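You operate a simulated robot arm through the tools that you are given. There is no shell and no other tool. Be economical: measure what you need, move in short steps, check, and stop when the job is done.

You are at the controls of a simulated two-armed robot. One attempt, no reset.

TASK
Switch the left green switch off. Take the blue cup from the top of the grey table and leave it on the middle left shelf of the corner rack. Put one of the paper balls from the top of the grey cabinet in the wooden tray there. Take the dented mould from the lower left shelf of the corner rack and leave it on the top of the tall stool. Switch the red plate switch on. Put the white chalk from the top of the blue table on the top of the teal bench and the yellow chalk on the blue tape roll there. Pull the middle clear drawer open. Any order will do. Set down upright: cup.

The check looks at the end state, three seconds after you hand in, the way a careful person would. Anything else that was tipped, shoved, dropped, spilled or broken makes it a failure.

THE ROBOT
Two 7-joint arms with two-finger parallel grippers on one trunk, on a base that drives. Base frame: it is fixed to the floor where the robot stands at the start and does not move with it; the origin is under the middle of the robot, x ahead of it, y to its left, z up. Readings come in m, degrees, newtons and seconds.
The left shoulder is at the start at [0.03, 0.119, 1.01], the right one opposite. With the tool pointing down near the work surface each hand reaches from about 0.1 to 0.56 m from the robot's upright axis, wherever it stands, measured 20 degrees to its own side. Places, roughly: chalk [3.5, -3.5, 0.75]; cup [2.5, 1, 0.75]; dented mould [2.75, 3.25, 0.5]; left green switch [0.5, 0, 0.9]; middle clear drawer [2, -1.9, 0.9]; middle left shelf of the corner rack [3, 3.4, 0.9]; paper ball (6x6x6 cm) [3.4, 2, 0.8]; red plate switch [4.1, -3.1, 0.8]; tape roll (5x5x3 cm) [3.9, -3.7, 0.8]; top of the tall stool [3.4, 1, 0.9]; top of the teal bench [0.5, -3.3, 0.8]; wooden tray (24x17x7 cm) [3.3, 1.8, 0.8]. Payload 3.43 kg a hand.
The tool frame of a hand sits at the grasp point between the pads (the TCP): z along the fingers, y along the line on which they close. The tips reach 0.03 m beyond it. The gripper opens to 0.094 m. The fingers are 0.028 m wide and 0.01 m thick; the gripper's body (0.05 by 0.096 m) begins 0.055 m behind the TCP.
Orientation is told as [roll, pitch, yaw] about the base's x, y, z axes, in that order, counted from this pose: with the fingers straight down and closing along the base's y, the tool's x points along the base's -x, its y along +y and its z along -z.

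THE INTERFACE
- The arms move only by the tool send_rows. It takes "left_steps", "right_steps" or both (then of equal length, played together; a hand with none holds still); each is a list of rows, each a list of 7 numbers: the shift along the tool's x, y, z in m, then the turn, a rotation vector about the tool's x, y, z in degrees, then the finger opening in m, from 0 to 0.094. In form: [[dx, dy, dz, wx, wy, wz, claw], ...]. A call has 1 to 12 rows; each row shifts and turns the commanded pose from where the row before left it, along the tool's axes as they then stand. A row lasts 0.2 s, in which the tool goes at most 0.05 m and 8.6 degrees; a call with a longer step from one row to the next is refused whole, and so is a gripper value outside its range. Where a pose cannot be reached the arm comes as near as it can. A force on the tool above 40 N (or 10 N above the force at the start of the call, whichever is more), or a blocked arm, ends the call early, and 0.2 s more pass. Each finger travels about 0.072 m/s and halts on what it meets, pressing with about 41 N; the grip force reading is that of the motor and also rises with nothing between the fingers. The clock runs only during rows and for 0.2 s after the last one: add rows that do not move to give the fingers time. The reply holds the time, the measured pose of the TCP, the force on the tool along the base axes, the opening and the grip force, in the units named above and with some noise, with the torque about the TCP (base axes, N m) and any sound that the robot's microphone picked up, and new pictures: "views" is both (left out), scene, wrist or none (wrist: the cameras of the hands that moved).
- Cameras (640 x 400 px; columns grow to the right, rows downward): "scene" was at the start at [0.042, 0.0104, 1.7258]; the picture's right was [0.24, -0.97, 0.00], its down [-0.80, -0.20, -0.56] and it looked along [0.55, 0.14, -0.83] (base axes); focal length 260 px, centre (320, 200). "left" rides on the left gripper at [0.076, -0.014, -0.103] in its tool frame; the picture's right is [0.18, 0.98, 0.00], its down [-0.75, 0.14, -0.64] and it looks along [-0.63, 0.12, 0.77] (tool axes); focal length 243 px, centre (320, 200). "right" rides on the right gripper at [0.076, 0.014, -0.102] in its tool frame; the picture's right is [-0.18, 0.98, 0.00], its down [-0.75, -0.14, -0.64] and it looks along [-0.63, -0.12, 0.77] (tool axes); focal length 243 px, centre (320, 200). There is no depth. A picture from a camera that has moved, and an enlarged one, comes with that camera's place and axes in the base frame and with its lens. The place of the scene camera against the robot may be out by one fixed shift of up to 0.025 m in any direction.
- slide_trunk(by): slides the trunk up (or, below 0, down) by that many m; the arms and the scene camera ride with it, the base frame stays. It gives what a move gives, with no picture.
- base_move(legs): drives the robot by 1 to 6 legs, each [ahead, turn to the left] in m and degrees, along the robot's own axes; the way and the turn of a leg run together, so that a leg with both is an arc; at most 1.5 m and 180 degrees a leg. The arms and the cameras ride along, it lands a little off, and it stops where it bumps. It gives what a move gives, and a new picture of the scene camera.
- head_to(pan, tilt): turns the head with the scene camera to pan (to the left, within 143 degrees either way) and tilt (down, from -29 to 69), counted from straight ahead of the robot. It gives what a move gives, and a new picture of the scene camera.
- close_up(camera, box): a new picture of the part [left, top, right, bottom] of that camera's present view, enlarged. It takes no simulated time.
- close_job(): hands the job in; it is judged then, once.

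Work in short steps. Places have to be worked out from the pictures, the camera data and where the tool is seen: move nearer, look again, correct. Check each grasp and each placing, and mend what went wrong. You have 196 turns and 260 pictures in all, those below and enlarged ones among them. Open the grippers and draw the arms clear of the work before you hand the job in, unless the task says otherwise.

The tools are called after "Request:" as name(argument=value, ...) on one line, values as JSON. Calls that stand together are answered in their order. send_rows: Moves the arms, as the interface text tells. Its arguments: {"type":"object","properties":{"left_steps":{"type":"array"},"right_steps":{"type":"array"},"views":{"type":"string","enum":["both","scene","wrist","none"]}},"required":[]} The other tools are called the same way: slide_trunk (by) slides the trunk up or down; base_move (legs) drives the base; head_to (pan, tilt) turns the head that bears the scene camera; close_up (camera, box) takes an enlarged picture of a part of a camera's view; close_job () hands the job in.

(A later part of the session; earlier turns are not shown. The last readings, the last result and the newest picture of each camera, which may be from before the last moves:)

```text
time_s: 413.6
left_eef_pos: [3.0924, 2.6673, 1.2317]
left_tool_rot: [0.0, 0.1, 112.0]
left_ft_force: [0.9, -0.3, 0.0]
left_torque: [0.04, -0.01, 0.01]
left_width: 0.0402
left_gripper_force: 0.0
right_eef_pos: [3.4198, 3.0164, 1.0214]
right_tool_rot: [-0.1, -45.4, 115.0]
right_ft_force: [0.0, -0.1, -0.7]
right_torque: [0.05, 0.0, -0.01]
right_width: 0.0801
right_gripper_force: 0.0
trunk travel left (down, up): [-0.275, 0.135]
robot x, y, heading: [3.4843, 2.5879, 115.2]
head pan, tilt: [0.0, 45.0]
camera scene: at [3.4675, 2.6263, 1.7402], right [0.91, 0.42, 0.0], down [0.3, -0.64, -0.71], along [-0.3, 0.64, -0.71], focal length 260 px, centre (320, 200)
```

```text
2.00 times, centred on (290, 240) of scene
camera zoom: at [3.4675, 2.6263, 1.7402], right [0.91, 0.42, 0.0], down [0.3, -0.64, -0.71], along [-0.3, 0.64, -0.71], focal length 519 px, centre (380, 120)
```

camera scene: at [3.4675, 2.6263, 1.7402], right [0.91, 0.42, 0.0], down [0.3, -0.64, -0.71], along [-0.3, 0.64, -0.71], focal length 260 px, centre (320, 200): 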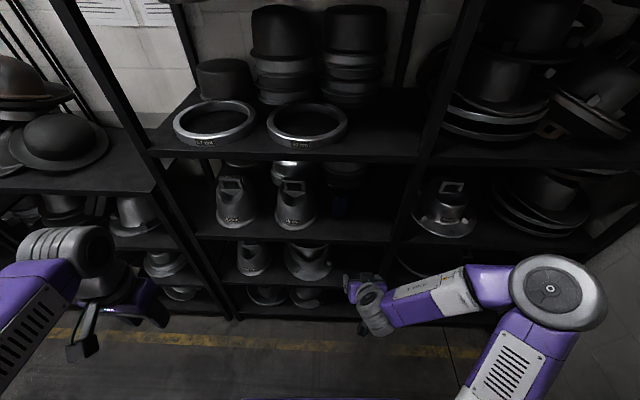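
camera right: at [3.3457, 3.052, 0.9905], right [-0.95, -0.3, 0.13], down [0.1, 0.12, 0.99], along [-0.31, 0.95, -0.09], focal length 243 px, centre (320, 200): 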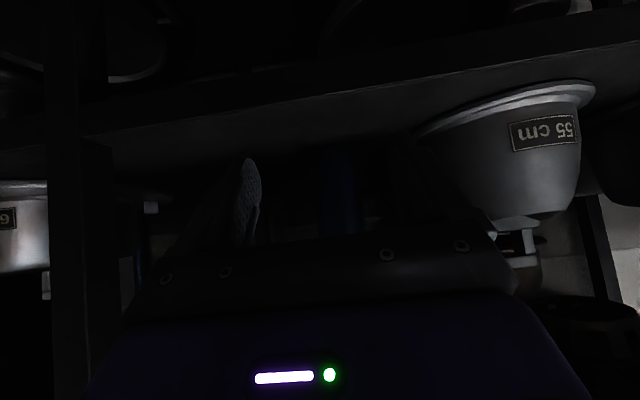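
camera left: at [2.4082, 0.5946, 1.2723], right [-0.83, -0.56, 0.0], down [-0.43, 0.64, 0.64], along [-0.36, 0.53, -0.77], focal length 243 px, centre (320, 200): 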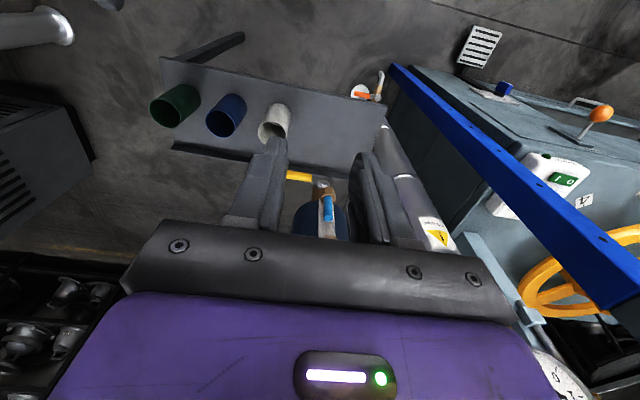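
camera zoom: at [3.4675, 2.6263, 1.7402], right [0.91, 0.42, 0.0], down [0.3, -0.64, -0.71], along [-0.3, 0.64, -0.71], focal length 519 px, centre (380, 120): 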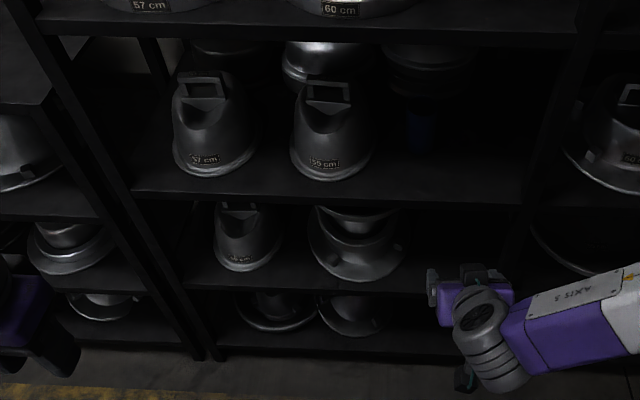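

The dented mould (left one, with a handle on top) sits on the lower shelf at n≈3.91, z≈0.54. First I'll do the paper ball with free hands: I bring the right hand to fingers-down, and turn around to face the cabinet.

Request:
send_rows(right_steps=[[0, 0, 0, 0, 7.6, 0, 0.08], [0, 0, 0, 0, 7.6, 0, 0.08], [0, 0, 0, 0, 7.6, 0, 0.08], [0, 0, 0, 0, 7.6, 0, 0.08], [0, 0, 0, 0, 7.6, 0, 0.08], [0, 0, 0, 0, 7.5, 0, 0.08], [0.03, 0, -0.04, 0, 0, 0, 0.08], [0.03, 0, -0.04, 0, 0, 0, 0.08], [0.03, 0, -0.04, 0, 0, 0, 0.08], [0, 0, 0, 0, 0, 0, 0.08]], views="none")

Request:
base_move(legs=[[0, -90], [0, -90]])

Request:
head_to(pan=-15, tilt=50)

```text
time_s: 415.8
left_eef_pos: [3.0927, 2.6681, 1.232]
left_tool_rot: [0.0, 0.3, 112.1]
left_ft_force: [-0.6, 1.2, -0.1]
left_torque: [0.01, 0.04, 0.01]
left_width: 0.0401
left_gripper_force: 0.1
right_eef_pos: [3.4587, 2.9336, 1.1398]
right_tool_rot: [-0.1, 0.2, 114.9]
right_ft_force: [0.4, 0.0, 0.3]
right_torque: [-0.01, 0.02, 0.01]
right_width: 0.08
right_gripper_force: 0.1
trunk travel left (down, up): [-0.275, 0.135]
robot x, y, heading: [3.4858, 2.5874, 114.8]
head pan, tilt: [0.0, 45.0]
```

```text
time_s: 423.8
left_eef_pos: [3.8774, 2.5023, 1.2315]
left_tool_rot: [0.1, 0.2, -68.9]
left_ft_force: [-0.1, 1.1, 0.8]
left_torque: [-0.03, -0.04, 0.02]
left_width: 0.0401
left_gripper_force: 0.0
right_eef_pos: [3.5084, 2.241, 1.1387]
right_tool_rot: [0.0, 0.1, -65.9]
right_ft_force: [0.9, -0.2, 0.1]
right_torque: [0.0, 0.01, -0.05]
right_width: 0.0798
right_gripper_force: 0.0
trunk travel left (down, up): [-0.275, 0.135]
robot x, y, heading: [3.4861, 2.5845, -65.4]
head pan, tilt: [0.0, 45.0]
camera scene: at [3.51, 2.5338, 1.7402], right [-0.91, -0.41, 0.0], down [-0.29, 0.64, -0.71], along [0.29, -0.64, -0.71], focal length 260 px, centre (320, 200)
```

scene: 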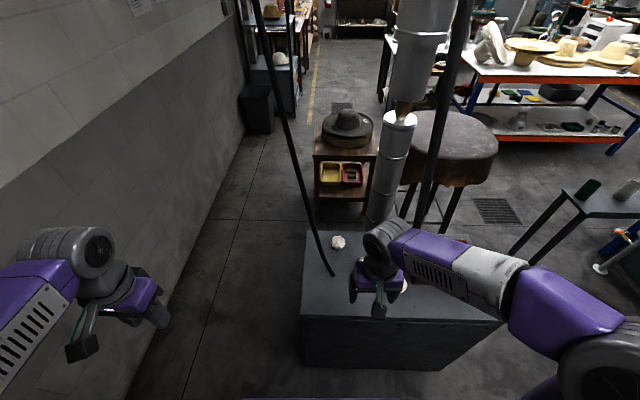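

```text
time_s: 424.6
left_eef_pos: [3.8783, 2.5012, 1.2311]
left_tool_rot: [0.0, 0.2, -68.7]
left_ft_force: [-0.4, -1.1, -0.4]
left_torque: [0.02, -0.01, -0.02]
left_width: 0.0399
left_gripper_force: 0.0
right_eef_pos: [3.5087, 2.2404, 1.1404]
right_tool_rot: [-0.1, 0.0, -65.8]
right_ft_force: [-0.4, 1.0, 0.0]
right_torque: [0.03, 0.02, -0.03]
right_width: 0.08
right_gripper_force: 0.0
trunk travel left (down, up): [-0.275, 0.135]
robot x, y, heading: [3.4843, 2.5873, -65.5]
head pan, tilt: [-15.0, 50.0]
camera scene: at [3.4891, 2.532, 1.7333], right [-0.99, -0.16, 0.0], down [-0.12, 0.76, -0.64], along [0.1, -0.63, -0.77], focal length 260 px, centre (320, 200)
```

scene: 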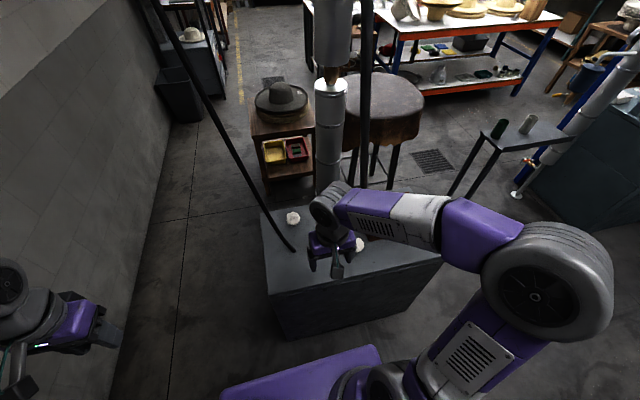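

The hose ends near n≈4.2 and a rod stands just beyond the tray, which I'll avoid. I shift 0.3 m sideways (turn, drive, turn back) to line up with the nearest ball and the tray.

Request:
base_move(legs=[[0, -90], [0.3, 0], [0, 90.4], [0.06, 0]])

Request:
send_rows(right_steps=[[0, 0, 0, 0, 0, 0, 0.09], [0, 0, 0, 0, 0, 0, 0.09]], views="wrist")

```text
time_s: 435.0
left_eef_pos: [3.6266, 2.3288, 1.2321]
left_tool_rot: [0.0, 0.3, -68.1]
left_ft_force: [0.5, -0.8, -0.1]
left_torque: [0.05, 0.02, -0.04]
left_width: 0.0401
left_gripper_force: 0.0
right_eef_pos: [3.2594, 2.0633, 1.1402]
right_tool_rot: [-0.1, 0.2, -65.1]
right_ft_force: [0.3, 0.4, -0.1]
right_torque: [0.07, 0.01, -0.02]
right_width: 0.0802
right_gripper_force: 0.1
trunk travel left (down, up): [-0.275, 0.135]
robot x, y, heading: [3.2346, 2.4113, -65.2]
head pan, tilt: [-15.0, 50.0]
camera scene: at [3.2368, 2.3537, 1.7332], right [-0.98, -0.17, 0.0], down [-0.13, 0.76, -0.64], along [0.11, -0.63, -0.77], focal length 260 px, centre (320, 200)
```

scene: 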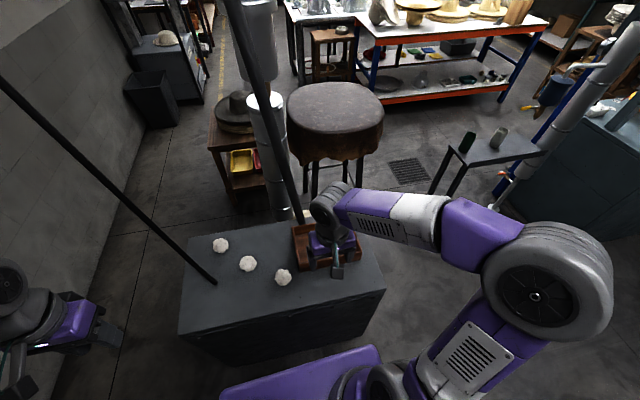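

```text
time_s: 435.6
left_eef_pos: [3.6258, 2.3295, 1.232]
left_tool_rot: [0.1, 0.3, -68.2]
left_ft_force: [0.9, 0.0, -0.6]
left_torque: [-0.02, 0.01, 0.0]
left_width: 0.0401
left_gripper_force: 0.1
right_eef_pos: [3.2578, 2.0638, 1.14]
right_tool_rot: [0.0, 0.1, -65.1]
right_ft_force: [-0.3, 0.2, -0.9]
right_torque: [0.01, 0.0, 0.01]
right_width: 0.0902
right_gripper_force: 0.0
trunk travel left (down, up): [-0.275, 0.135]
robot x, y, heading: [3.2351, 2.4089, -65.0]
head pan, tilt: [-15.0, 50.0]
camera right: at [3.2411, 2.1399, 1.2414], right [0.97, 0.25, 0.0], down [0.19, -0.74, 0.64], along [0.16, -0.62, -0.77], focal length 243 px, centre (320, 200)
```

right: 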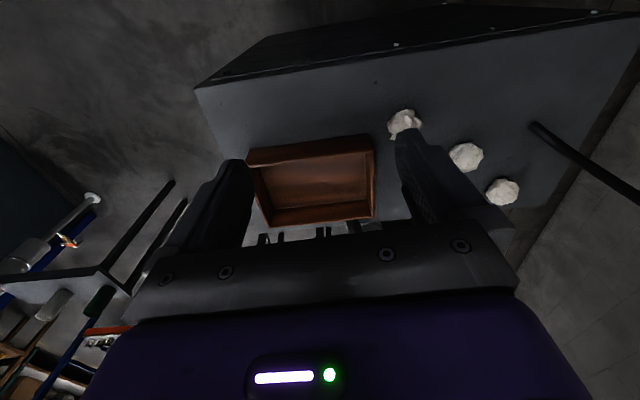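

Ball 1 is at about (3.425, 2.015, 0.83), tray centre (3.307, 1.844). I move over the ball and lower to z≈0.915.

Request:
send_rows(right_steps=[[-0.029, 0.0327, 0, 0, 0, 0, 0.09], [-0.029, 0.0327, 0, 0, 0, 0, 0.09], [-0.029, 0.0327, 0, 0, 0, 0, 0.09], [-0.028, 0.0325, 0, 0, 0, 0, 0.09], [0, 0, 0.045, 0, 0, 0, 0.09], [0, 0, 0.045, 0, 0, 0, 0.09], [0, 0, 0.045, 0, 0, 0, 0.09], [0, 0, 0.045, 0, 0, 0, 0.09], [0, 0, 0.04, 0, 0, 0, 0.09], [0, 0, 0, 0, 0, 0, 0.09]], views="wrist")

```text
time_s: 437.8
left_eef_pos: [3.6241, 2.3306, 1.2321]
left_tool_rot: [0.0, 0.1, -68.1]
left_ft_force: [0.1, -0.4, -0.3]
left_torque: [-0.01, 0.0, -0.02]
left_width: 0.04
left_gripper_force: 0.0
right_eef_pos: [3.4249, 2.0157, 0.9182]
right_tool_rot: [0.1, 0.1, -65.0]
right_ft_force: [-0.6, -0.6, 0.2]
right_torque: [-0.04, 0.0, 0.01]
right_width: 0.0899
right_gripper_force: 0.1
trunk travel left (down, up): [-0.275, 0.135]
robot x, y, heading: [3.233, 2.4122, -64.7]
head pan, tilt: [-15.0, 50.0]
camera right: at [3.407, 2.091, 1.0199], right [0.97, 0.25, 0.0], down [0.19, -0.74, 0.64], along [0.16, -0.62, -0.77], focal length 243 px, centre (320, 200)
```

right: 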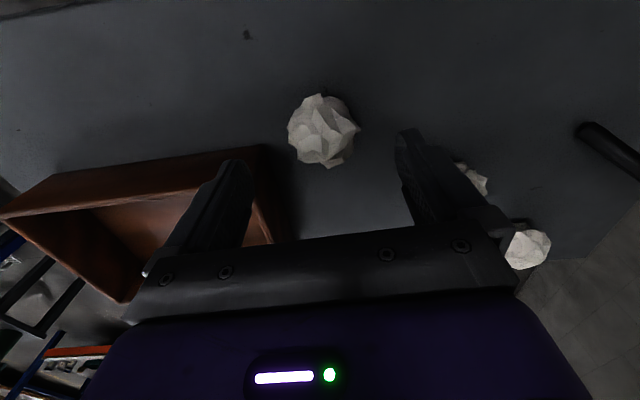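

The tray's corner is close beside the ball on the right, so I rotate the hand about 66° clockwise to let the fingers pass front and back of the ball instead.

Request:
send_rows(right_steps=[[-0.006, 0.002, -0.02, 0, 0, 0, 0.09], [0, 0, 0, 0, 0, 8.3, 0.085], [0, 0, 0, 0, 0, 8.3, 0.08], [0, 0, 0, 0, 0, 8.3, 0.08], [0, 0, 0, 0, 0, 8.3, 0.08], [0, 0, 0, 0, 0, 8.3, 0.08], [0, 0, 0, 0, 0, 8.3, 0.08], [0, 0, 0, 0, 0, 8.3, 0.08], [0, 0, 0, 0, 0, 8.3, 0.08], [0, 0, 0, 0, 0, 0, 0.08]], views="wrist")

```text
time_s: 440.0
left_eef_pos: [3.6244, 2.3309, 1.232]
left_tool_rot: [-0.1, 0.2, -68.1]
left_ft_force: [-0.6, 0.5, 0.0]
left_torque: [0.0, 0.01, 0.01]
left_width: 0.04
left_gripper_force: 0.0
right_eef_pos: [3.4298, 2.0099, 0.94]
right_tool_rot: [-0.2, 0.0, -131.6]
right_ft_force: [0.8, 0.7, 0.0]
right_torque: [-0.01, 0.0, 0.03]
right_width: 0.0801
right_gripper_force: 0.1
trunk travel left (down, up): [-0.275, 0.135]
robot x, y, heading: [3.2336, 2.4107, -65.0]
head pan, tilt: [-15.0, 50.0]
camera right: at [3.4922, 2.058, 1.0412], right [0.61, -0.79, 0.0], down [-0.61, -0.47, 0.64], along [-0.51, -0.39, -0.77], focal length 243 px, centre (320, 200)
```

right: 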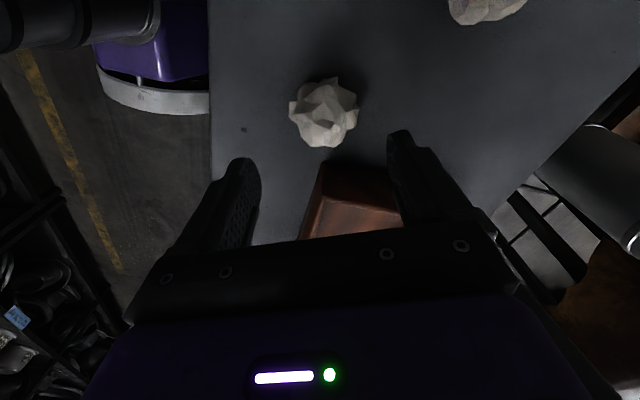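

Fingers now clear the tray. I lower onto the ball and close.

Request:
send_rows(right_steps=[[0, 0, 0.04, 0, 0, 0, 0.08], [0, 0, 0.03, 0, 0, 0, 0.08], [0, 0, 0.02, 0, 0, 0, 0.08], [0, 0, 0.009, 0, 0, 0, 0.08], [0, 0, 0, 0, 0, 0, 0.065], [0, 0, 0, 0, 0, 0, 0.05], [0, 0, 0, 0, 0, 0, 0.04], [0, 0, 0, 0, 0, 0, 0.04]], views="none")

```text
time_s: 441.8
left_eef_pos: [3.6255, 2.3303, 1.2328]
left_tool_rot: [0.0, 0.1, -68.1]
left_ft_force: [0.3, -0.7, 0.0]
left_torque: [0.01, 0.03, 0.04]
left_width: 0.0399
left_gripper_force: 0.1
right_eef_pos: [3.4294, 2.0103, 0.8394]
right_tool_rot: [0.0, 0.0, -131.5]
right_ft_force: [-0.7, 0.0, 0.1]
right_torque: [0.05, -0.04, -0.01]
right_width: 0.0564
right_gripper_force: 40.8
trunk travel left (down, up): [-0.275, 0.135]
robot x, y, heading: [3.234, 2.4105, -64.8]
head pan, tilt: [-15.0, 50.0]
```

Ball gripped (5.6 cm). I lift and carry it over the tray.

Request:
send_rows(right_steps=[[0, 0, -0.04, 0, 0, 0, 0.04], [0, 0, -0.045, 0, 0, 0, 0.04], [0, 0, -0.045, 0, 0, 0, 0.04], [-0.045, 0.002, 0, 0, 0, 0, 0.04], [-0.045, 0.002, 0, 0, 0, 0, 0.04], [-0.045, 0.002, 0, 0, 0, 0, 0.04], [-0.045, 0.001, 0, 0, 0, 0, 0.04], [0, 0, 0, 0, 0, 0, 0.04]])

```text
time_s: 443.6
left_eef_pos: [3.6256, 2.3311, 1.2309]
left_tool_rot: [-0.1, 0.2, -68.2]
left_ft_force: [0.4, 0.3, 0.4]
left_torque: [-0.02, 0.02, -0.03]
left_width: 0.0401
left_gripper_force: 0.0
right_eef_pos: [3.3188, 1.8703, 0.9699]
right_tool_rot: [-0.1, 0.0, -131.5]
right_ft_force: [0.3, 0.1, 0.8]
right_torque: [0.01, 0.04, -0.02]
right_width: 0.056
right_gripper_force: 41.7
trunk travel left (down, up): [-0.275, 0.135]
robot x, y, heading: [3.2326, 2.4086, -64.8]
head pan, tilt: [-15.0, 50.0]
camera scene: at [3.2366, 2.3563, 1.7333], right [-0.98, -0.17, 0.0], down [-0.13, 0.75, -0.64], along [0.11, -0.63, -0.77], focal length 260 px, centre (320, 200)
camera right: at [3.3801, 1.9173, 1.0705], right [0.61, -0.79, 0.0], down [-0.6, -0.47, 0.64], along [-0.51, -0.39, -0.77], focal length 243 px, centre (320, 200)
```

scene: 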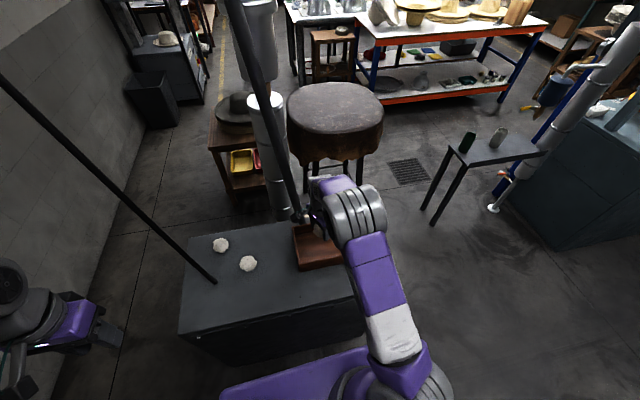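
right: 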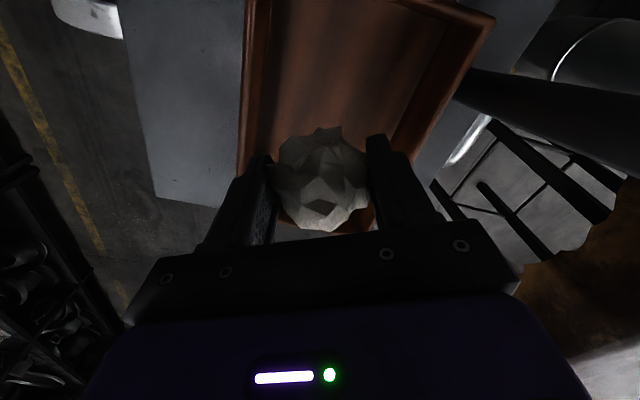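

The ball is over the tray. I lower it inside and release.

Request:
send_rows(right_steps=[[0, 0, 0.04, 0, 0, 0, 0.04], [0, 0, 0.04, 0, 0, 0, 0.04], [0, 0, 0.02, 0, 0, 0, 0.04], [0, 0, 0.008, 0, 0, 0, 0.04], [0, 0, 0, 0, 0, 0, 0.06], [0, 0, 0, 0, 0, 0, 0.075], [0, 0, 0, 0, 0, 0, 0.075], [0, 0, -0.03, 0, 0, 0, 0.075], [0, 0, -0.045, 0, 0, 0, 0.075], [0, 0, -0.045, 0, 0, 0, 0.075], [0, 0, 0, 0, 0, 0, 0.075]], views="wrist")

```text
time_s: 446.0
left_eef_pos: [3.6253, 2.3295, 1.2313]
left_tool_rot: [0.0, 0.3, -68.1]
left_ft_force: [-0.4, -0.1, 0.5]
left_torque: [0.01, 0.03, 0.02]
left_width: 0.0401
left_gripper_force: 0.0
right_eef_pos: [3.3134, 1.8733, 0.9858]
right_tool_rot: [-0.1, 0.1, -131.5]
right_ft_force: [-0.7, 0.2, -0.6]
right_torque: [0.02, -0.03, -0.01]
right_width: 0.0751
right_gripper_force: 0.1
trunk travel left (down, up): [-0.275, 0.135]
robot x, y, heading: [3.2316, 2.4086, -65.1]
head pan, tilt: [-15.0, 50.0]
camera right: at [3.3763, 1.9216, 1.088], right [0.61, -0.79, 0.0], down [-0.6, -0.47, 0.64], along [-0.51, -0.39, -0.77], focal length 243 px, centre (320, 200)
```

right: 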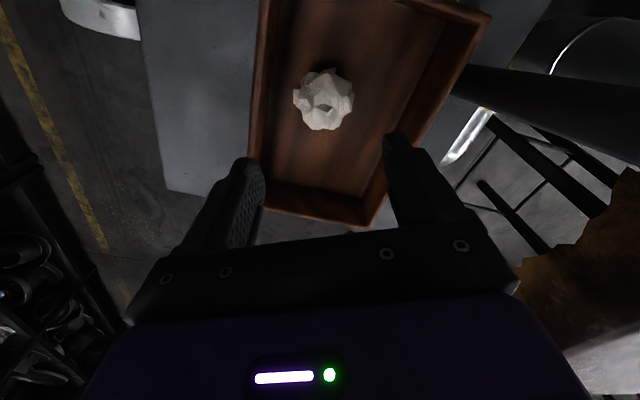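

The ball is in the tray. I raise the hand, draw it back and rotate it to normal.

Request:
send_rows(right_steps=[[0, 0, -0.045, 0, 0, 0, 0.06], [0, 0, -0.045, 0, 0, 0, 0.04], [0.015, -0.035, -0.02, 0, 0, 0, 0.04], [0.015, -0.035, -0.02, 0, 0, 0, 0.04], [0.015, -0.035, 0, 0, 0, -8.3, 0.04], [0, 0, 0, 0, 0, -8.3, 0.04], [0, 0, 0, 0, 0, -8.3, 0.04], [0, 0, 0, 0, 0, -8.3, 0.04], [0, 0, 0, 0, 0, -8.3, 0.04], [0, 0, 0, 0, 0, -8.3, 0.04], [0, 0, 0, 0, 0, -8.3, 0.04], [0, 0, 0, 0, 0, -8.3, 0.04]], views="none")

Request:
base_move(legs=[[-0.15, 0], [0, 90], [0, 90]])

```text
time_s: 448.6
left_eef_pos: [3.6241, 2.3312, 1.2321]
left_tool_rot: [0.0, 0.2, -68.1]
left_ft_force: [0.0, -1.3, -0.3]
left_torque: [0.01, 0.0, -0.02]
left_width: 0.0401
left_gripper_force: 0.1
right_eef_pos: [3.2672, 1.9761, 1.1123]
right_tool_rot: [0.0, 0.1, -65.0]
right_ft_force: [0.2, -0.7, -0.8]
right_torque: [-0.04, -0.01, 0.02]
right_width: 0.0397
right_gripper_force: 0.0
trunk travel left (down, up): [-0.275, 0.135]
robot x, y, heading: [3.2356, 2.4138, -64.8]
head pan, tilt: [-15.0, 50.0]
```

```text
time_s: 457.6
left_eef_pos: [2.7758, 2.6223, 1.2313]
left_tool_rot: [-0.1, 0.2, 112.5]
left_ft_force: [-0.5, 0.7, 0.0]
left_torque: [0.02, -0.01, 0.0]
left_width: 0.04
left_gripper_force: 0.0
right_eef_pos: [3.1289, 2.9819, 1.1118]
right_tool_rot: [-0.1, 0.1, 115.5]
right_ft_force: [-0.1, -1.3, 0.3]
right_torque: [-0.05, -0.04, -0.02]
right_width: 0.0401
right_gripper_force: 0.1
trunk travel left (down, up): [-0.275, 0.135]
robot x, y, heading: [3.1727, 2.5487, 115.5]
head pan, tilt: [-15.0, 50.0]
camera scene: at [3.1706, 2.588, 1.7332], right [0.98, 0.18, 0.0], down [0.14, -0.75, -0.64], along [-0.12, 0.63, -0.77], focal length 260 px, centre (320, 200)
```

scene: 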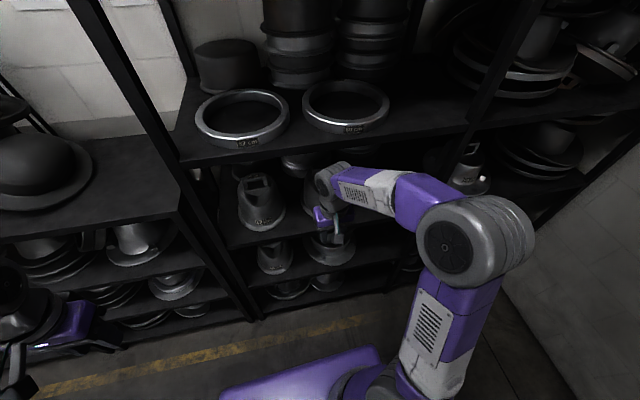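

Ball done. Now the mould: I set the hands (right back, left forward), lower the trunk 0.22 m, and turn the left hand horizontal with vertically closing fingers as with the drawer.

Request:
send_rows(right_steps=[[0.04, -0.02, 0, 0, 0, 0, 0.04], [0.04, -0.02, 0, 0, 0, 0, 0.04], [0.04, -0.02, 0, 0, 0, 0, 0.04], [0, 0, 0, 0, 0, 0, 0.04]], left_steps=[[-0.04, -0.02, 0, 0, 0, 0, 0.05], [-0.04, -0.02, 0, 0, 0, 0, 0.06], [-0.04, -0.01, 0, 0, 0, 0, 0.06], [-0.04, 0, 0, 0, 0, 0, 0.06]], views="none")

Request:
slide_trunk(by=-0.22)

Request:
send_rows(left_steps=[[0, 0.0, 0, 0, -8.2, 0, 0.06], [0, 0.0, 0, 0, -8.2, 0, 0.06], [0, 0.0, 0, 0, -8.2, 0, 0.06], [0, 0.0, 0, 0, -8.2, 0, 0.06], [0, 0.0, 0, 0, -8.2, 0, 0.06], [0, 0.0, 0, 0, -8.2, 0, 0.06], [0, 0.0, 0, 0, -8.2, 0, 0.06], [0, 0.0, 0, 0, -8.2, 0, 0.06], [0, 0.0, 0, 0, -8.2, 0, 0.06], [0, 0.0, 0, 0, -8.2, 0, 0.06], [0, 0.0, 0, 0, -8, 0, 0.06], [0, 0, 0, 0, 0, 0, 0.06]], views="none")

Request:
send_rows(left_steps=[[0, 0.0, 0, 0, 0, 8.2, 0.06], [0, 0.0, 0, 0, 0, 8.2, 0.06], [0, 0.0, 0, 0, 0, 8.2, 0.06], [0, 0.0, 0, 0, 0, 8.2, 0.06], [0, 0.0, 0, 0, 0, 8.2, 0.06], [0, 0.0, 0, 0, 0, 8.2, 0.06], [0, 0.0, 0, 0, 0, 8.2, 0.06], [0, 0.0, 0, 0, 0, 8.2, 0.06], [0, 0.0, 0, 0, 0, 8.2, 0.06], [0, 0.0, 0, 0, 0, 8.2, 0.06], [0, 0.0, 0, 0, 0, 8, 0.06], [0, 0, 0, 0, 0, 0, 0.06]])

```text
time_s: 458.6
left_eef_pos: [2.7572, 2.792, 1.2293]
left_tool_rot: [-0.1, 0.4, 112.5]
left_ft_force: [-0.1, 0.4, 0.0]
left_torque: [-0.02, 0.02, 0.02]
left_width: 0.06
left_gripper_force: 0.0
right_eef_pos: [3.2349, 2.9004, 1.1096]
right_tool_rot: [-0.1, 0.1, 115.6]
right_ft_force: [0.2, 0.0, 0.7]
right_torque: [-0.03, -0.05, 0.01]
right_width: 0.0399
right_gripper_force: 0.1
trunk travel left (down, up): [-0.275, 0.135]
robot x, y, heading: [3.1696, 2.5474, 115.7]
head pan, tilt: [-15.0, 50.0]
```

```text
time_s: 460.9
left_eef_pos: [2.7576, 2.7899, 1.0108]
left_tool_rot: [0.0, 0.2, 112.5]
left_ft_force: [-0.2, -0.1, 0.0]
left_torque: [0.01, 0.03, 0.02]
left_width: 0.0598
left_gripper_force: 0.1
right_eef_pos: [3.2365, 2.8987, 0.8887]
right_tool_rot: [0.0, 0.1, 115.6]
right_ft_force: [-0.4, 0.5, -0.6]
right_torque: [0.02, -0.04, -0.01]
right_width: 0.0398
right_gripper_force: 0.0
trunk travel left (down, up): [-0.055, 0.355]
robot x, y, heading: [3.1739, 2.5457, 115.9]
head pan, tilt: [-15.0, 50.0]
```

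```text
time_s: 463.5
left_eef_pos: [2.7278, 2.81, 1.0302]
left_tool_rot: [-6.2, -89.8, 118.6]
left_ft_force: [0.6, 0.2, -0.4]
left_torque: [0.0, 0.02, 0.02]
left_width: 0.06
left_gripper_force: 0.0
left hand out of reach, approached as far as the arm can: row 9, 10, 11
right_eef_pos: [3.2365, 2.8987, 0.889]
right_tool_rot: [0.0, 0.1, 115.4]
right_ft_force: [-0.1, 0.6, 0.1]
right_torque: [0.0, -0.01, -0.02]
right_width: 0.0399
right_gripper_force: 0.0
trunk travel left (down, up): [-0.055, 0.355]
robot x, y, heading: [3.1702, 2.5466, 115.6]
head pan, tilt: [-15.0, 50.0]
```

```text
time_s: 466.1
left_eef_pos: [2.7283, 2.8099, 1.0295]
left_tool_rot: [89.7, 0.1, 22.6]
left_ft_force: [0.3, 0.0, 0.2]
left_torque: [0.05, 0.0, -0.01]
left_width: 0.0599
left_gripper_force: 0.0
right_eef_pos: [3.2366, 2.8991, 0.8897]
right_tool_rot: [0.1, 0.1, 115.6]
right_ft_force: [0.2, 0.3, 0.5]
right_torque: [-0.03, 0.01, -0.01]
right_width: 0.0398
right_gripper_force: 0.1
trunk travel left (down, up): [-0.055, 0.355]
robot x, y, heading: [3.1725, 2.5439, 115.7]
head pan, tilt: [-15.0, 50.0]
camera scene: at [3.1707, 2.5881, 1.5132], right [0.98, 0.18, 0.0], down [0.14, -0.75, -0.64], along [-0.12, 0.63, -0.77], focal length 260 px, centre (320, 200)
camera left: at [2.6973, 2.6843, 1.0161], right [-0.17, -0.07, 0.98], down [0.94, -0.3, 0.14], along [0.29, 0.95, 0.11], focal length 243 px, centre (320, 200)
```

scene: 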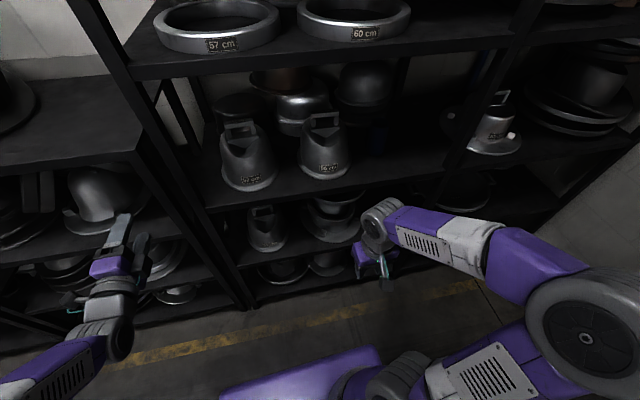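
left: 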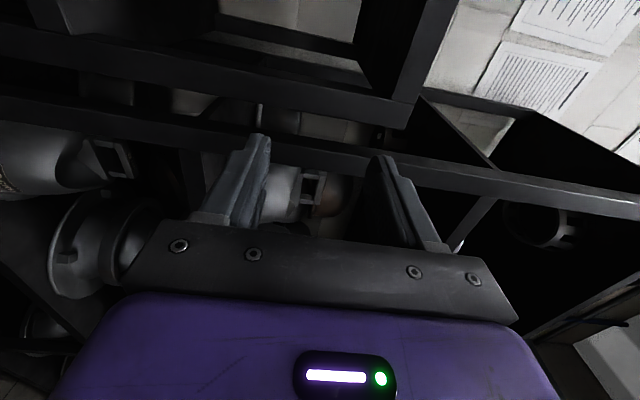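

Request:
close_up(camera="scene", box=[220, 180, 380, 300])

```text
3.33 times, centred on (300, 240) of scene
camera zoom: at [3.1707, 2.5881, 1.5132], right [0.98, 0.18, 0.0], down [0.14, -0.75, -0.64], along [-0.12, 0.63, -0.77], focal length 865 px, centre (387, 67)
```

zoom: 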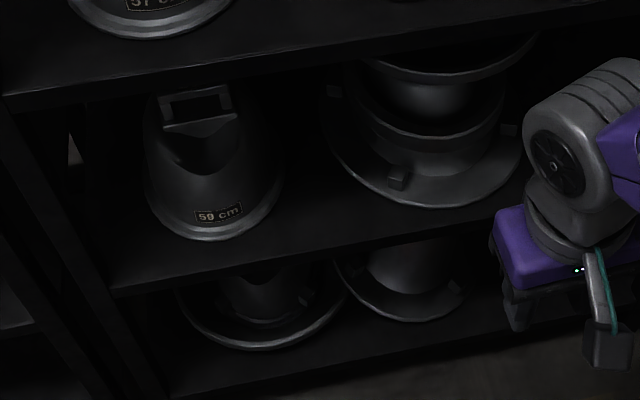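

The mould's loop handle is at about (2.85, 3.14, 0.73). I bring the left hand right and down in front of it, outside the shelf.

Request:
send_rows(left_steps=[[-0.04, 0, 0, 0, 2.5, 0, 0.06], [-0.042, 0, 0, 0, 0, 0, 0.06], [-0.042, 0, 0, 0, 0, 0, 0.06], [-0.042, 0, 0, 0, 0, 0, 0.06], [-0.042, 0, 0, 0, 0, 0, 0.06], [-0.042, 0, 0, 0, 0, 0, 0.06], [0, -0.045, 0, 0, 0, 0, 0.06], [0, -0.045, 0, 0, 0, 0, 0.06], [0, -0.045, 0, 0, 0, 0, 0.06], [0, -0.045, 0, 0, 0, 0, 0.06], [0, -0.045, 0, 0, 0, 0, 0.06], [0, -0.045, 0, 0, 0, 0, 0.06]], views="wrist")

```text
time_s: 468.7
left_eef_pos: [2.9358, 2.9333, 0.7739]
left_tool_rot: [89.9, 0.0, 25.0]
left_ft_force: [-0.2, -0.3, 0.0]
left_torque: [-0.02, 0.01, 0.0]
left_width: 0.0602
left_gripper_force: 0.1
left hand out of reach, approached as far as the arm can: row 1, 2, 3
right_eef_pos: [3.236, 2.8991, 0.8894]
right_tool_rot: [0.0, 0.1, 115.5]
right_ft_force: [-0.1, -0.6, -0.2]
right_torque: [0.0, -0.05, 0.01]
right_width: 0.0401
right_gripper_force: 0.0
trunk travel left (down, up): [-0.055, 0.355]
robot x, y, heading: [3.1676, 2.5473, 115.4]
head pan, tilt: [-15.0, 50.0]
camera left: at [2.9107, 2.8063, 0.7594], right [-0.17, -0.08, 0.98], down [0.95, -0.26, 0.14], along [0.25, 0.96, 0.12], focal length 243 px, centre (320, 200)
```

left: 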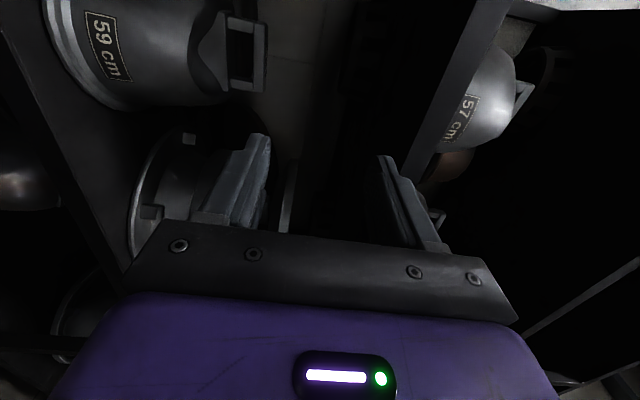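

The handle is well seen; its bar is about at z≈0.69–0.70. I go down 7.5 cm and forward 8 cm, then re-measure.

Request:
send_rows(left_steps=[[0, -0.04, 0, 0, 0, 0, 0.06], [0, -0.035, 0, 0, 0, 0, 0.06], [0, 0, 0.04, 0, 0, 0, 0.06], [0, 0, 0.04, 0, 0, 0, 0.06], [0, 0, 0, 0, 0, 0, 0.06]], views="wrist")

```text
time_s: 469.9
left_eef_pos: [2.9025, 3.0087, 0.6992]
left_tool_rot: [89.9, -0.1, 25.0]
left_ft_force: [0.0, -0.1, -0.2]
left_torque: [0.01, -0.02, -0.03]
left_width: 0.0601
left_gripper_force: 0.1
right_eef_pos: [3.2369, 2.8986, 0.8892]
right_tool_rot: [-0.1, 0.1, 115.6]
right_ft_force: [-0.3, -0.9, -0.3]
right_torque: [-0.01, -0.01, -0.03]
right_width: 0.04
right_gripper_force: 0.0
trunk travel left (down, up): [-0.055, 0.355]
robot x, y, heading: [3.1672, 2.547, 115.5]
head pan, tilt: [-15.0, 50.0]
camera left: at [2.8766, 2.8818, 0.686], right [-0.17, -0.07, 0.98], down [0.95, -0.26, 0.14], along [0.25, 0.96, 0.12], focal length 243 px, centre (320, 200)
```

left: 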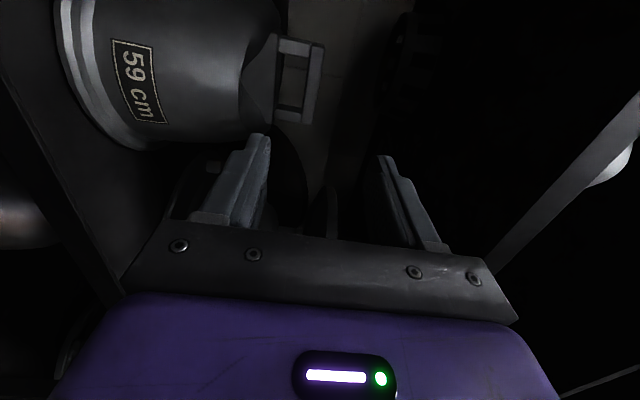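

The bar is at (2.829, 3.147, 0.695), ~2 cm thick with a ~2.4 cm opening below. I narrow the fingers to 3.8 cm, align, go forward 10 cm and check.

Request:
send_rows(left_steps=[[0.0086, -0.002, 0, 0, 0, 0, 0.038], [0, 0, 0.035, 0, 0, 0, 0.038], [0, 0, 0.035, 0, 0, 0, 0.038], [0, 0, 0.03, 0, 0, 0, 0.038], [0, 0, 0, 0, 0, 0, 0.038]], views="wrist")

Request:
close_up(camera="left", box=[220, 60, 460, 240])

```text
time_s: 471.1
left_eef_pos: [2.8521, 3.0932, 0.6969]
left_tool_rot: [89.8, 0.0, 25.0]
left_ft_force: [0.5, -0.8, 0.2]
left_torque: [0.07, 0.0, 0.04]
left_width: 0.0381
left_gripper_force: 0.0
right_eef_pos: [3.2358, 2.8992, 0.8886]
right_tool_rot: [0.0, 0.2, 115.6]
right_ft_force: [-0.6, -0.2, -0.1]
right_torque: [-0.01, 0.02, 0.0]
right_width: 0.04
right_gripper_force: 0.1
trunk travel left (down, up): [-0.055, 0.355]
robot x, y, heading: [3.1735, 2.5419, 115.6]
head pan, tilt: [-15.0, 50.0]
camera left: at [2.8272, 2.9666, 0.684], right [-0.17, -0.07, 0.98], down [0.95, -0.26, 0.14], along [0.25, 0.96, 0.11], focal length 243 px, centre (320, 200)
```

left: 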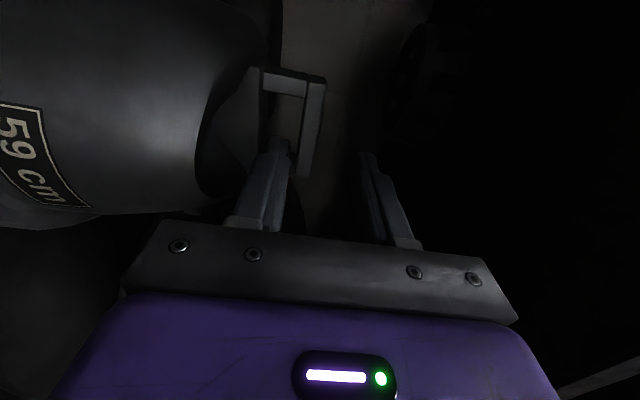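

```text
2.22 times, centred on (340, 150) of left
camera zoom: at [2.8272, 2.9666, 0.684], right [-0.17, -0.07, 0.98], down [0.95, -0.26, 0.14], along [0.25, 0.96, 0.11], focal length 539 px, centre (276, 311)
```

zoom: 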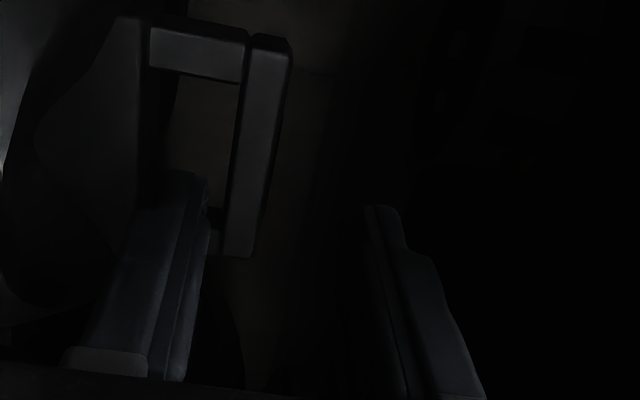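

The lower finger lines up with the opening. Small correction (4 mm left, 3 mm down), then forward 5 cm and close.

Request:
send_rows(left_steps=[[0.0045, -0.003, 0, 0, 0, 0, 0.038], [0, 0, 0.015, 0, 0, 0, 0.038], [0, 0, 0.015, 0, 0, 0, 0.038], [0, 0, 0.012, 0, 0, 0, 0.038], [0, 0, 0.008, 0, 0, 0, 0.038], [0, 0, 0, 0, 0, 0, 0.038]], views="wrist")

Request:
close_up(camera="left", box=[200, 60, 440, 240])

```text
time_s: 472.5
left_eef_pos: [2.8259, 3.1377, 0.6924]
left_tool_rot: [89.9, 0.0, 25.0]
left_ft_force: [0.0, -0.1, 0.7]
left_torque: [0.01, 0.01, 0.02]
left_width: 0.0381
left_gripper_force: 0.1
right_eef_pos: [3.2358, 2.8984, 0.8897]
right_tool_rot: [0.0, 0.0, 115.5]
right_ft_force: [-0.2, 0.3, 0.2]
right_torque: [-0.04, -0.03, 0.01]
right_width: 0.0399
right_gripper_force: 0.1
trunk travel left (down, up): [-0.055, 0.355]
robot x, y, heading: [3.1712, 2.5509, 115.4]
head pan, tilt: [-15.0, 50.0]
camera left: at [2.8013, 3.011, 0.6789], right [-0.17, -0.07, 0.98], down [0.95, -0.26, 0.14], along [0.25, 0.96, 0.12], focal length 243 px, centre (320, 200)
```

left: 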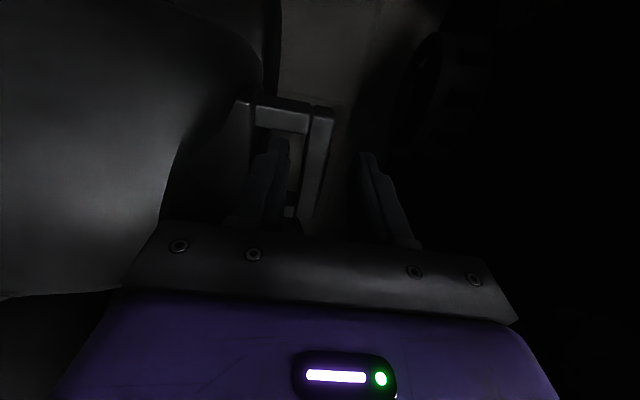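

```text
2.22 times, centred on (320, 150) of left
camera zoom: at [2.8013, 3.011, 0.6789], right [-0.17, -0.07, 0.98], down [0.95, -0.26, 0.14], along [0.25, 0.96, 0.12], focal length 539 px, centre (320, 311)
```

zoom: 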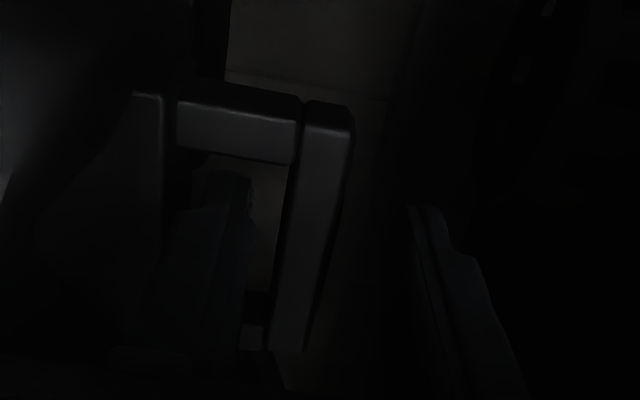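

The lower finger is inside the loop with no contact. I close on the bar.

Request:
send_rows(left_steps=[[0, 0, 0, 0, 0, 0, 0.028], [0, 0, 0, 0, 0, 0, 0.018], [0, 0, 0, 0, 0, 0, 0.008], [0, 0, 0, 0, 0, 0, 0.0], [0, 0, 0, 0, 0, 0, 0.0]], views="none")

```text
time_s: 473.7
left_eef_pos: [2.8263, 3.1377, 0.6929]
left_tool_rot: [89.9, 0.0, 25.0]
left_ft_force: [-0.1, 0.1, 0.5]
left_torque: [-0.03, -0.01, -0.02]
left_width: 0.0002
left_gripper_force: 33.1
right_eef_pos: [3.2365, 2.8991, 0.8892]
right_tool_rot: [0.0, 0.0, 115.5]
right_ft_force: [-0.8, -0.7, 0.6]
right_torque: [0.01, 0.0, -0.01]
right_width: 0.0401
right_gripper_force: 0.1
trunk travel left (down, up): [-0.055, 0.355]
robot x, y, heading: [3.1704, 2.5466, 115.8]
head pan, tilt: [-15.0, 50.0]
```

Nothing was gripped; the bar must be farther in. I look with the fingers closed.

Request:
send_rows(left_steps=[[0, 0, 0, 0, 0, 0, 0.038], [0, 0, 0, 0, 0, 0, 0.038], [0, 0, 0, 0, 0, 0, 0.038]], views="none")

Request:
close_up(camera="left", box=[200, 60, 440, 240])

```text
time_s: 474.5
left_eef_pos: [2.8266, 3.138, 0.693]
left_tool_rot: [89.8, -0.1, 24.9]
left_ft_force: [0.1, -0.4, -0.2]
left_torque: [-0.02, 0.01, 0.0]
left_width: 0.0379
left_gripper_force: 0.1
right_eef_pos: [3.2366, 2.8999, 0.8895]
right_tool_rot: [0.0, 0.1, 115.5]
right_ft_force: [-1.2, -0.6, -0.2]
right_torque: [0.0, -0.02, 0.01]
right_width: 0.0403
right_gripper_force: 0.1
trunk travel left (down, up): [-0.055, 0.355]
robot x, y, heading: [3.1705, 2.5454, 115.7]
head pan, tilt: [-15.0, 50.0]
```

```text
2.22 times, centred on (320, 150) of left
camera zoom: at [2.8014, 3.0109, 0.679], right [-0.17, -0.07, 0.98], down [0.95, -0.26, 0.14], along [0.25, 0.96, 0.12], focal length 539 px, centre (320, 311)
```

zoom: 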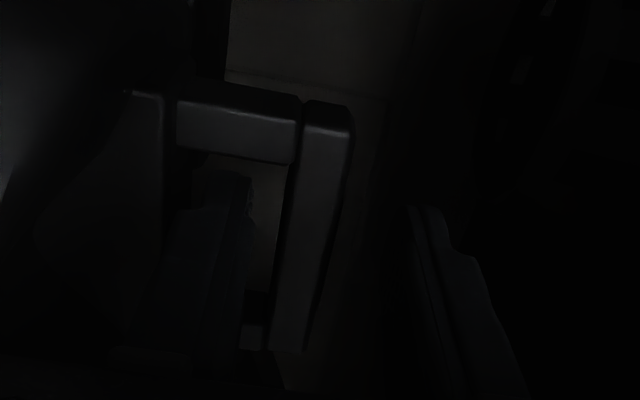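

Re-triangulating across four views puts the bar at (2.820, 3.19, 0.694), i.e. 5 cm further and 1.6 cm to the right. I correct and advance slowly, then close.

Request:
send_rows(left_steps=[[-0.015, 0.001, -0.005, 0, 0, 0, 0.038], [0, 0, 0.012, 0, 0, 0, 0.038], [0, 0, 0.012, 0, 0, 0, 0.038], [0, 0, 0.012, 0, 0, 0, 0.038], [0, 0, 0.01, 0, 0, 0, 0.038], [0, 0, 0, 0, 0, 0, 0.038]], views="none")

Request:
close_up(camera="left", box=[200, 60, 440, 240])

```text
time_s: 475.9
left_eef_pos: [2.8215, 3.1814, 0.6926]
left_tool_rot: [89.7, -0.1, 25.0]
left_ft_force: [-0.2, -0.2, -0.6]
left_torque: [-0.01, 0.02, -0.04]
left_width: 0.038
left_gripper_force: 0.1
right_eef_pos: [3.2362, 2.8982, 0.8894]
right_tool_rot: [0.0, 0.1, 115.6]
right_ft_force: [0.5, -0.5, -0.5]
right_torque: [0.01, -0.01, 0.0]
right_width: 0.04
right_gripper_force: 0.0
trunk travel left (down, up): [-0.055, 0.355]
robot x, y, heading: [3.1682, 2.5478, 115.6]
head pan, tilt: [-15.0, 50.0]
```

```text
2.22 times, centred on (320, 150) of left
camera zoom: at [2.7962, 3.055, 0.6797], right [-0.17, -0.07, 0.98], down [0.95, -0.26, 0.14], along [0.25, 0.96, 0.11], focal length 539 px, centre (320, 311)
```

zoom: 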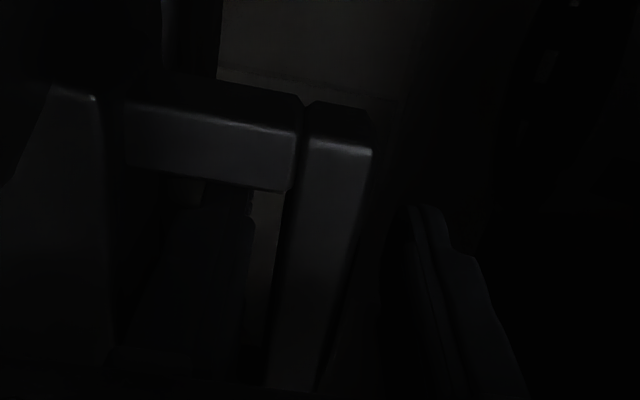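

The finger tip is now occluded by the handle's side post, i.e. inside the loop. I close.

Request:
send_rows(left_steps=[[0, 0, 0, 0, 0, 0, 0.028], [0, 0, 0, 0, 0, 0, 0.018], [0, 0, 0, 0, 0, 0, 0.008], [0, 0, 0, 0, 0, 0, 0.0], [0, 0, 0, 0, 0, 0, 0.0]], views="none")

```text
time_s: 477.1
left_eef_pos: [2.8199, 3.1826, 0.6916]
left_tool_rot: [89.6, 0.0, 25.1]
left_ft_force: [0.2, -0.4, 0.1]
left_torque: [-0.03, 0.03, -0.01]
left_width: 0.0202
left_gripper_force: 41.1
right_eef_pos: [3.2353, 2.9005, 0.8889]
right_tool_rot: [-0.1, 0.2, 115.4]
right_ft_force: [0.0, 1.2, -0.7]
right_torque: [0.0, -0.02, 0.01]
right_width: 0.0401
right_gripper_force: 0.0
trunk travel left (down, up): [-0.055, 0.355]
robot x, y, heading: [3.1714, 2.5446, 115.2]
head pan, tilt: [-15.0, 50.0]
```

Gripped the bar (2.0 cm). I lift 4 cm.

Request:
send_rows(left_steps=[[0, 0.008, 0, 0, 0, 0, 0], [0, 0.01, 0, 0, 0, 0, 0], [0, 0.012, 0, 0, 0, 0, 0], [0, 0.012, 0, 0, 0, 0, 0], [0, 0, 0, 0, 0, 0, 0]], views="scene")

```text
time_s: 478.3
left_eef_pos: [2.8198, 3.1811, 0.7337]
left_tool_rot: [89.6, 0.0, 25.0]
left_ft_force: [0.0, 0.1, -13.7]
left_torque: [-0.04, 0.03, 0.01]
left_width: 0.0204
left_gripper_force: 41.3
right_eef_pos: [3.2363, 2.9003, 0.8887]
right_tool_rot: [-0.1, 0.1, 115.5]
right_ft_force: [0.1, 0.5, -0.4]
right_torque: [-0.02, -0.03, -0.02]
right_width: 0.0399
right_gripper_force: 0.0
trunk travel left (down, up): [-0.055, 0.355]
robot x, y, heading: [3.166, 2.5475, 115.5]
head pan, tilt: [-15.0, 50.0]
camera scene: at [3.1698, 2.5896, 1.5131], right [0.98, 0.18, 0.0], down [0.14, -0.75, -0.64], along [-0.12, 0.63, -0.77], focal length 260 px, centre (320, 200)
```

scene: 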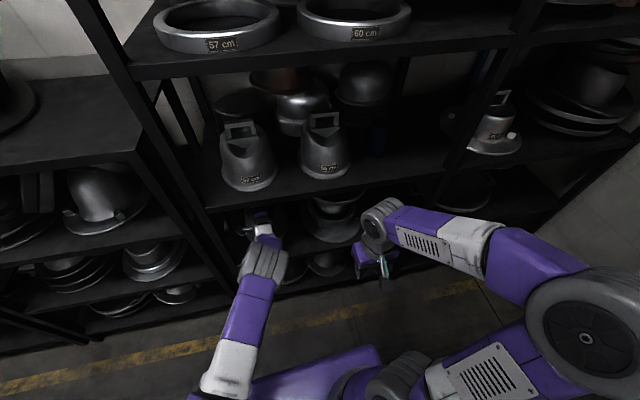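

It holds (≈1.4 kg). I shift 2.5 cm to the right away from the post and back out straight.

Request:
send_rows(left_steps=[[-0.012, 0.01, 0, 0, 0, 0, 0], [-0.013, 0.01, 0, 0, 0, 0, 0], [0, 0, -0.03, 0, 0, 0, 0], [0, 0, -0.03, 0, 0, 0, 0], [0, 0, 0, 0, 0, 0, 0]], views="wrist")

Request:
base_move(legs=[[-0.2, 0]])

```text
time_s: 479.5
left_eef_pos: [2.8705, 3.1383, 0.755]
left_tool_rot: [89.5, 0.0, 25.1]
left_ft_force: [-0.3, -0.4, -14.0]
left_torque: [-0.01, 0.01, 0.02]
left_width: 0.0202
left_gripper_force: 40.7
right_eef_pos: [3.2346, 2.8997, 0.8888]
right_tool_rot: [-0.1, 0.1, 115.4]
right_ft_force: [0.8, -0.8, 0.8]
right_torque: [0.0, -0.01, 0.03]
right_width: 0.04
right_gripper_force: 0.0
trunk travel left (down, up): [-0.055, 0.355]
robot x, y, heading: [3.1695, 2.5457, 115.5]
head pan, tilt: [-15.0, 50.0]
camera left: at [2.8458, 3.0118, 0.7418], right [-0.17, -0.07, 0.98], down [0.95, -0.26, 0.15], along [0.25, 0.96, 0.11], focal length 243 px, centre (320, 200)
```

left: 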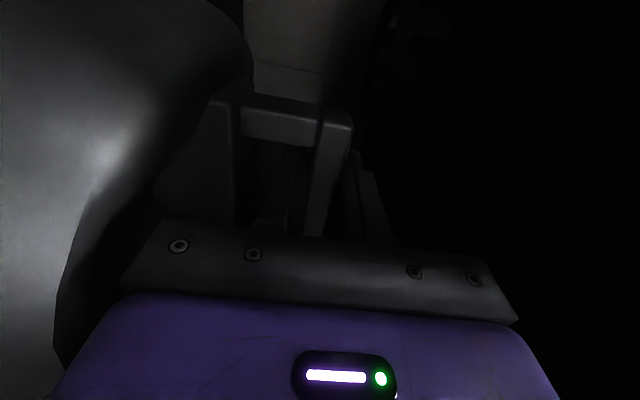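

```text
time_s: 481.1
left_eef_pos: [2.9565, 2.9617, 0.7555]
left_tool_rot: [89.7, 0.0, 24.9]
left_ft_force: [0.0, -0.5, -12.9]
left_torque: [-0.07, -0.02, -0.04]
left_width: 0.0204
left_gripper_force: 40.5
right_eef_pos: [3.3224, 2.7224, 0.8912]
right_tool_rot: [-0.2, 0.1, 115.4]
right_ft_force: [0.2, -0.7, -0.1]
right_torque: [0.02, -0.03, 0.01]
right_width: 0.0399
right_gripper_force: 0.0
trunk travel left (down, up): [-0.055, 0.355]
robot x, y, heading: [3.2557, 2.3684, 115.3]
head pan, tilt: [-15.0, 50.0]
camera scene: at [3.2552, 2.4116, 1.5132], right [0.98, 0.18, 0.0], down [0.14, -0.75, -0.64], along [-0.12, 0.63, -0.77], focal length 260 px, centre (320, 200)
```

scene: 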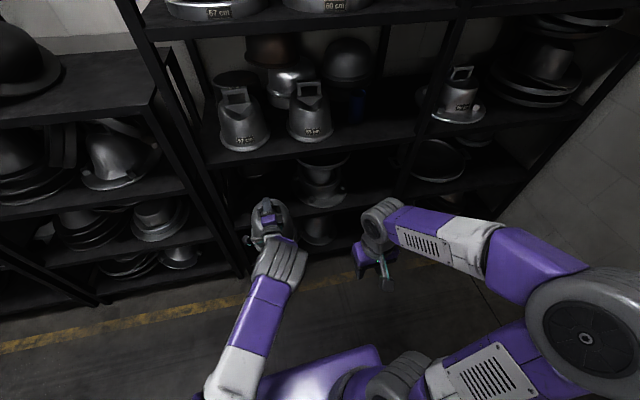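

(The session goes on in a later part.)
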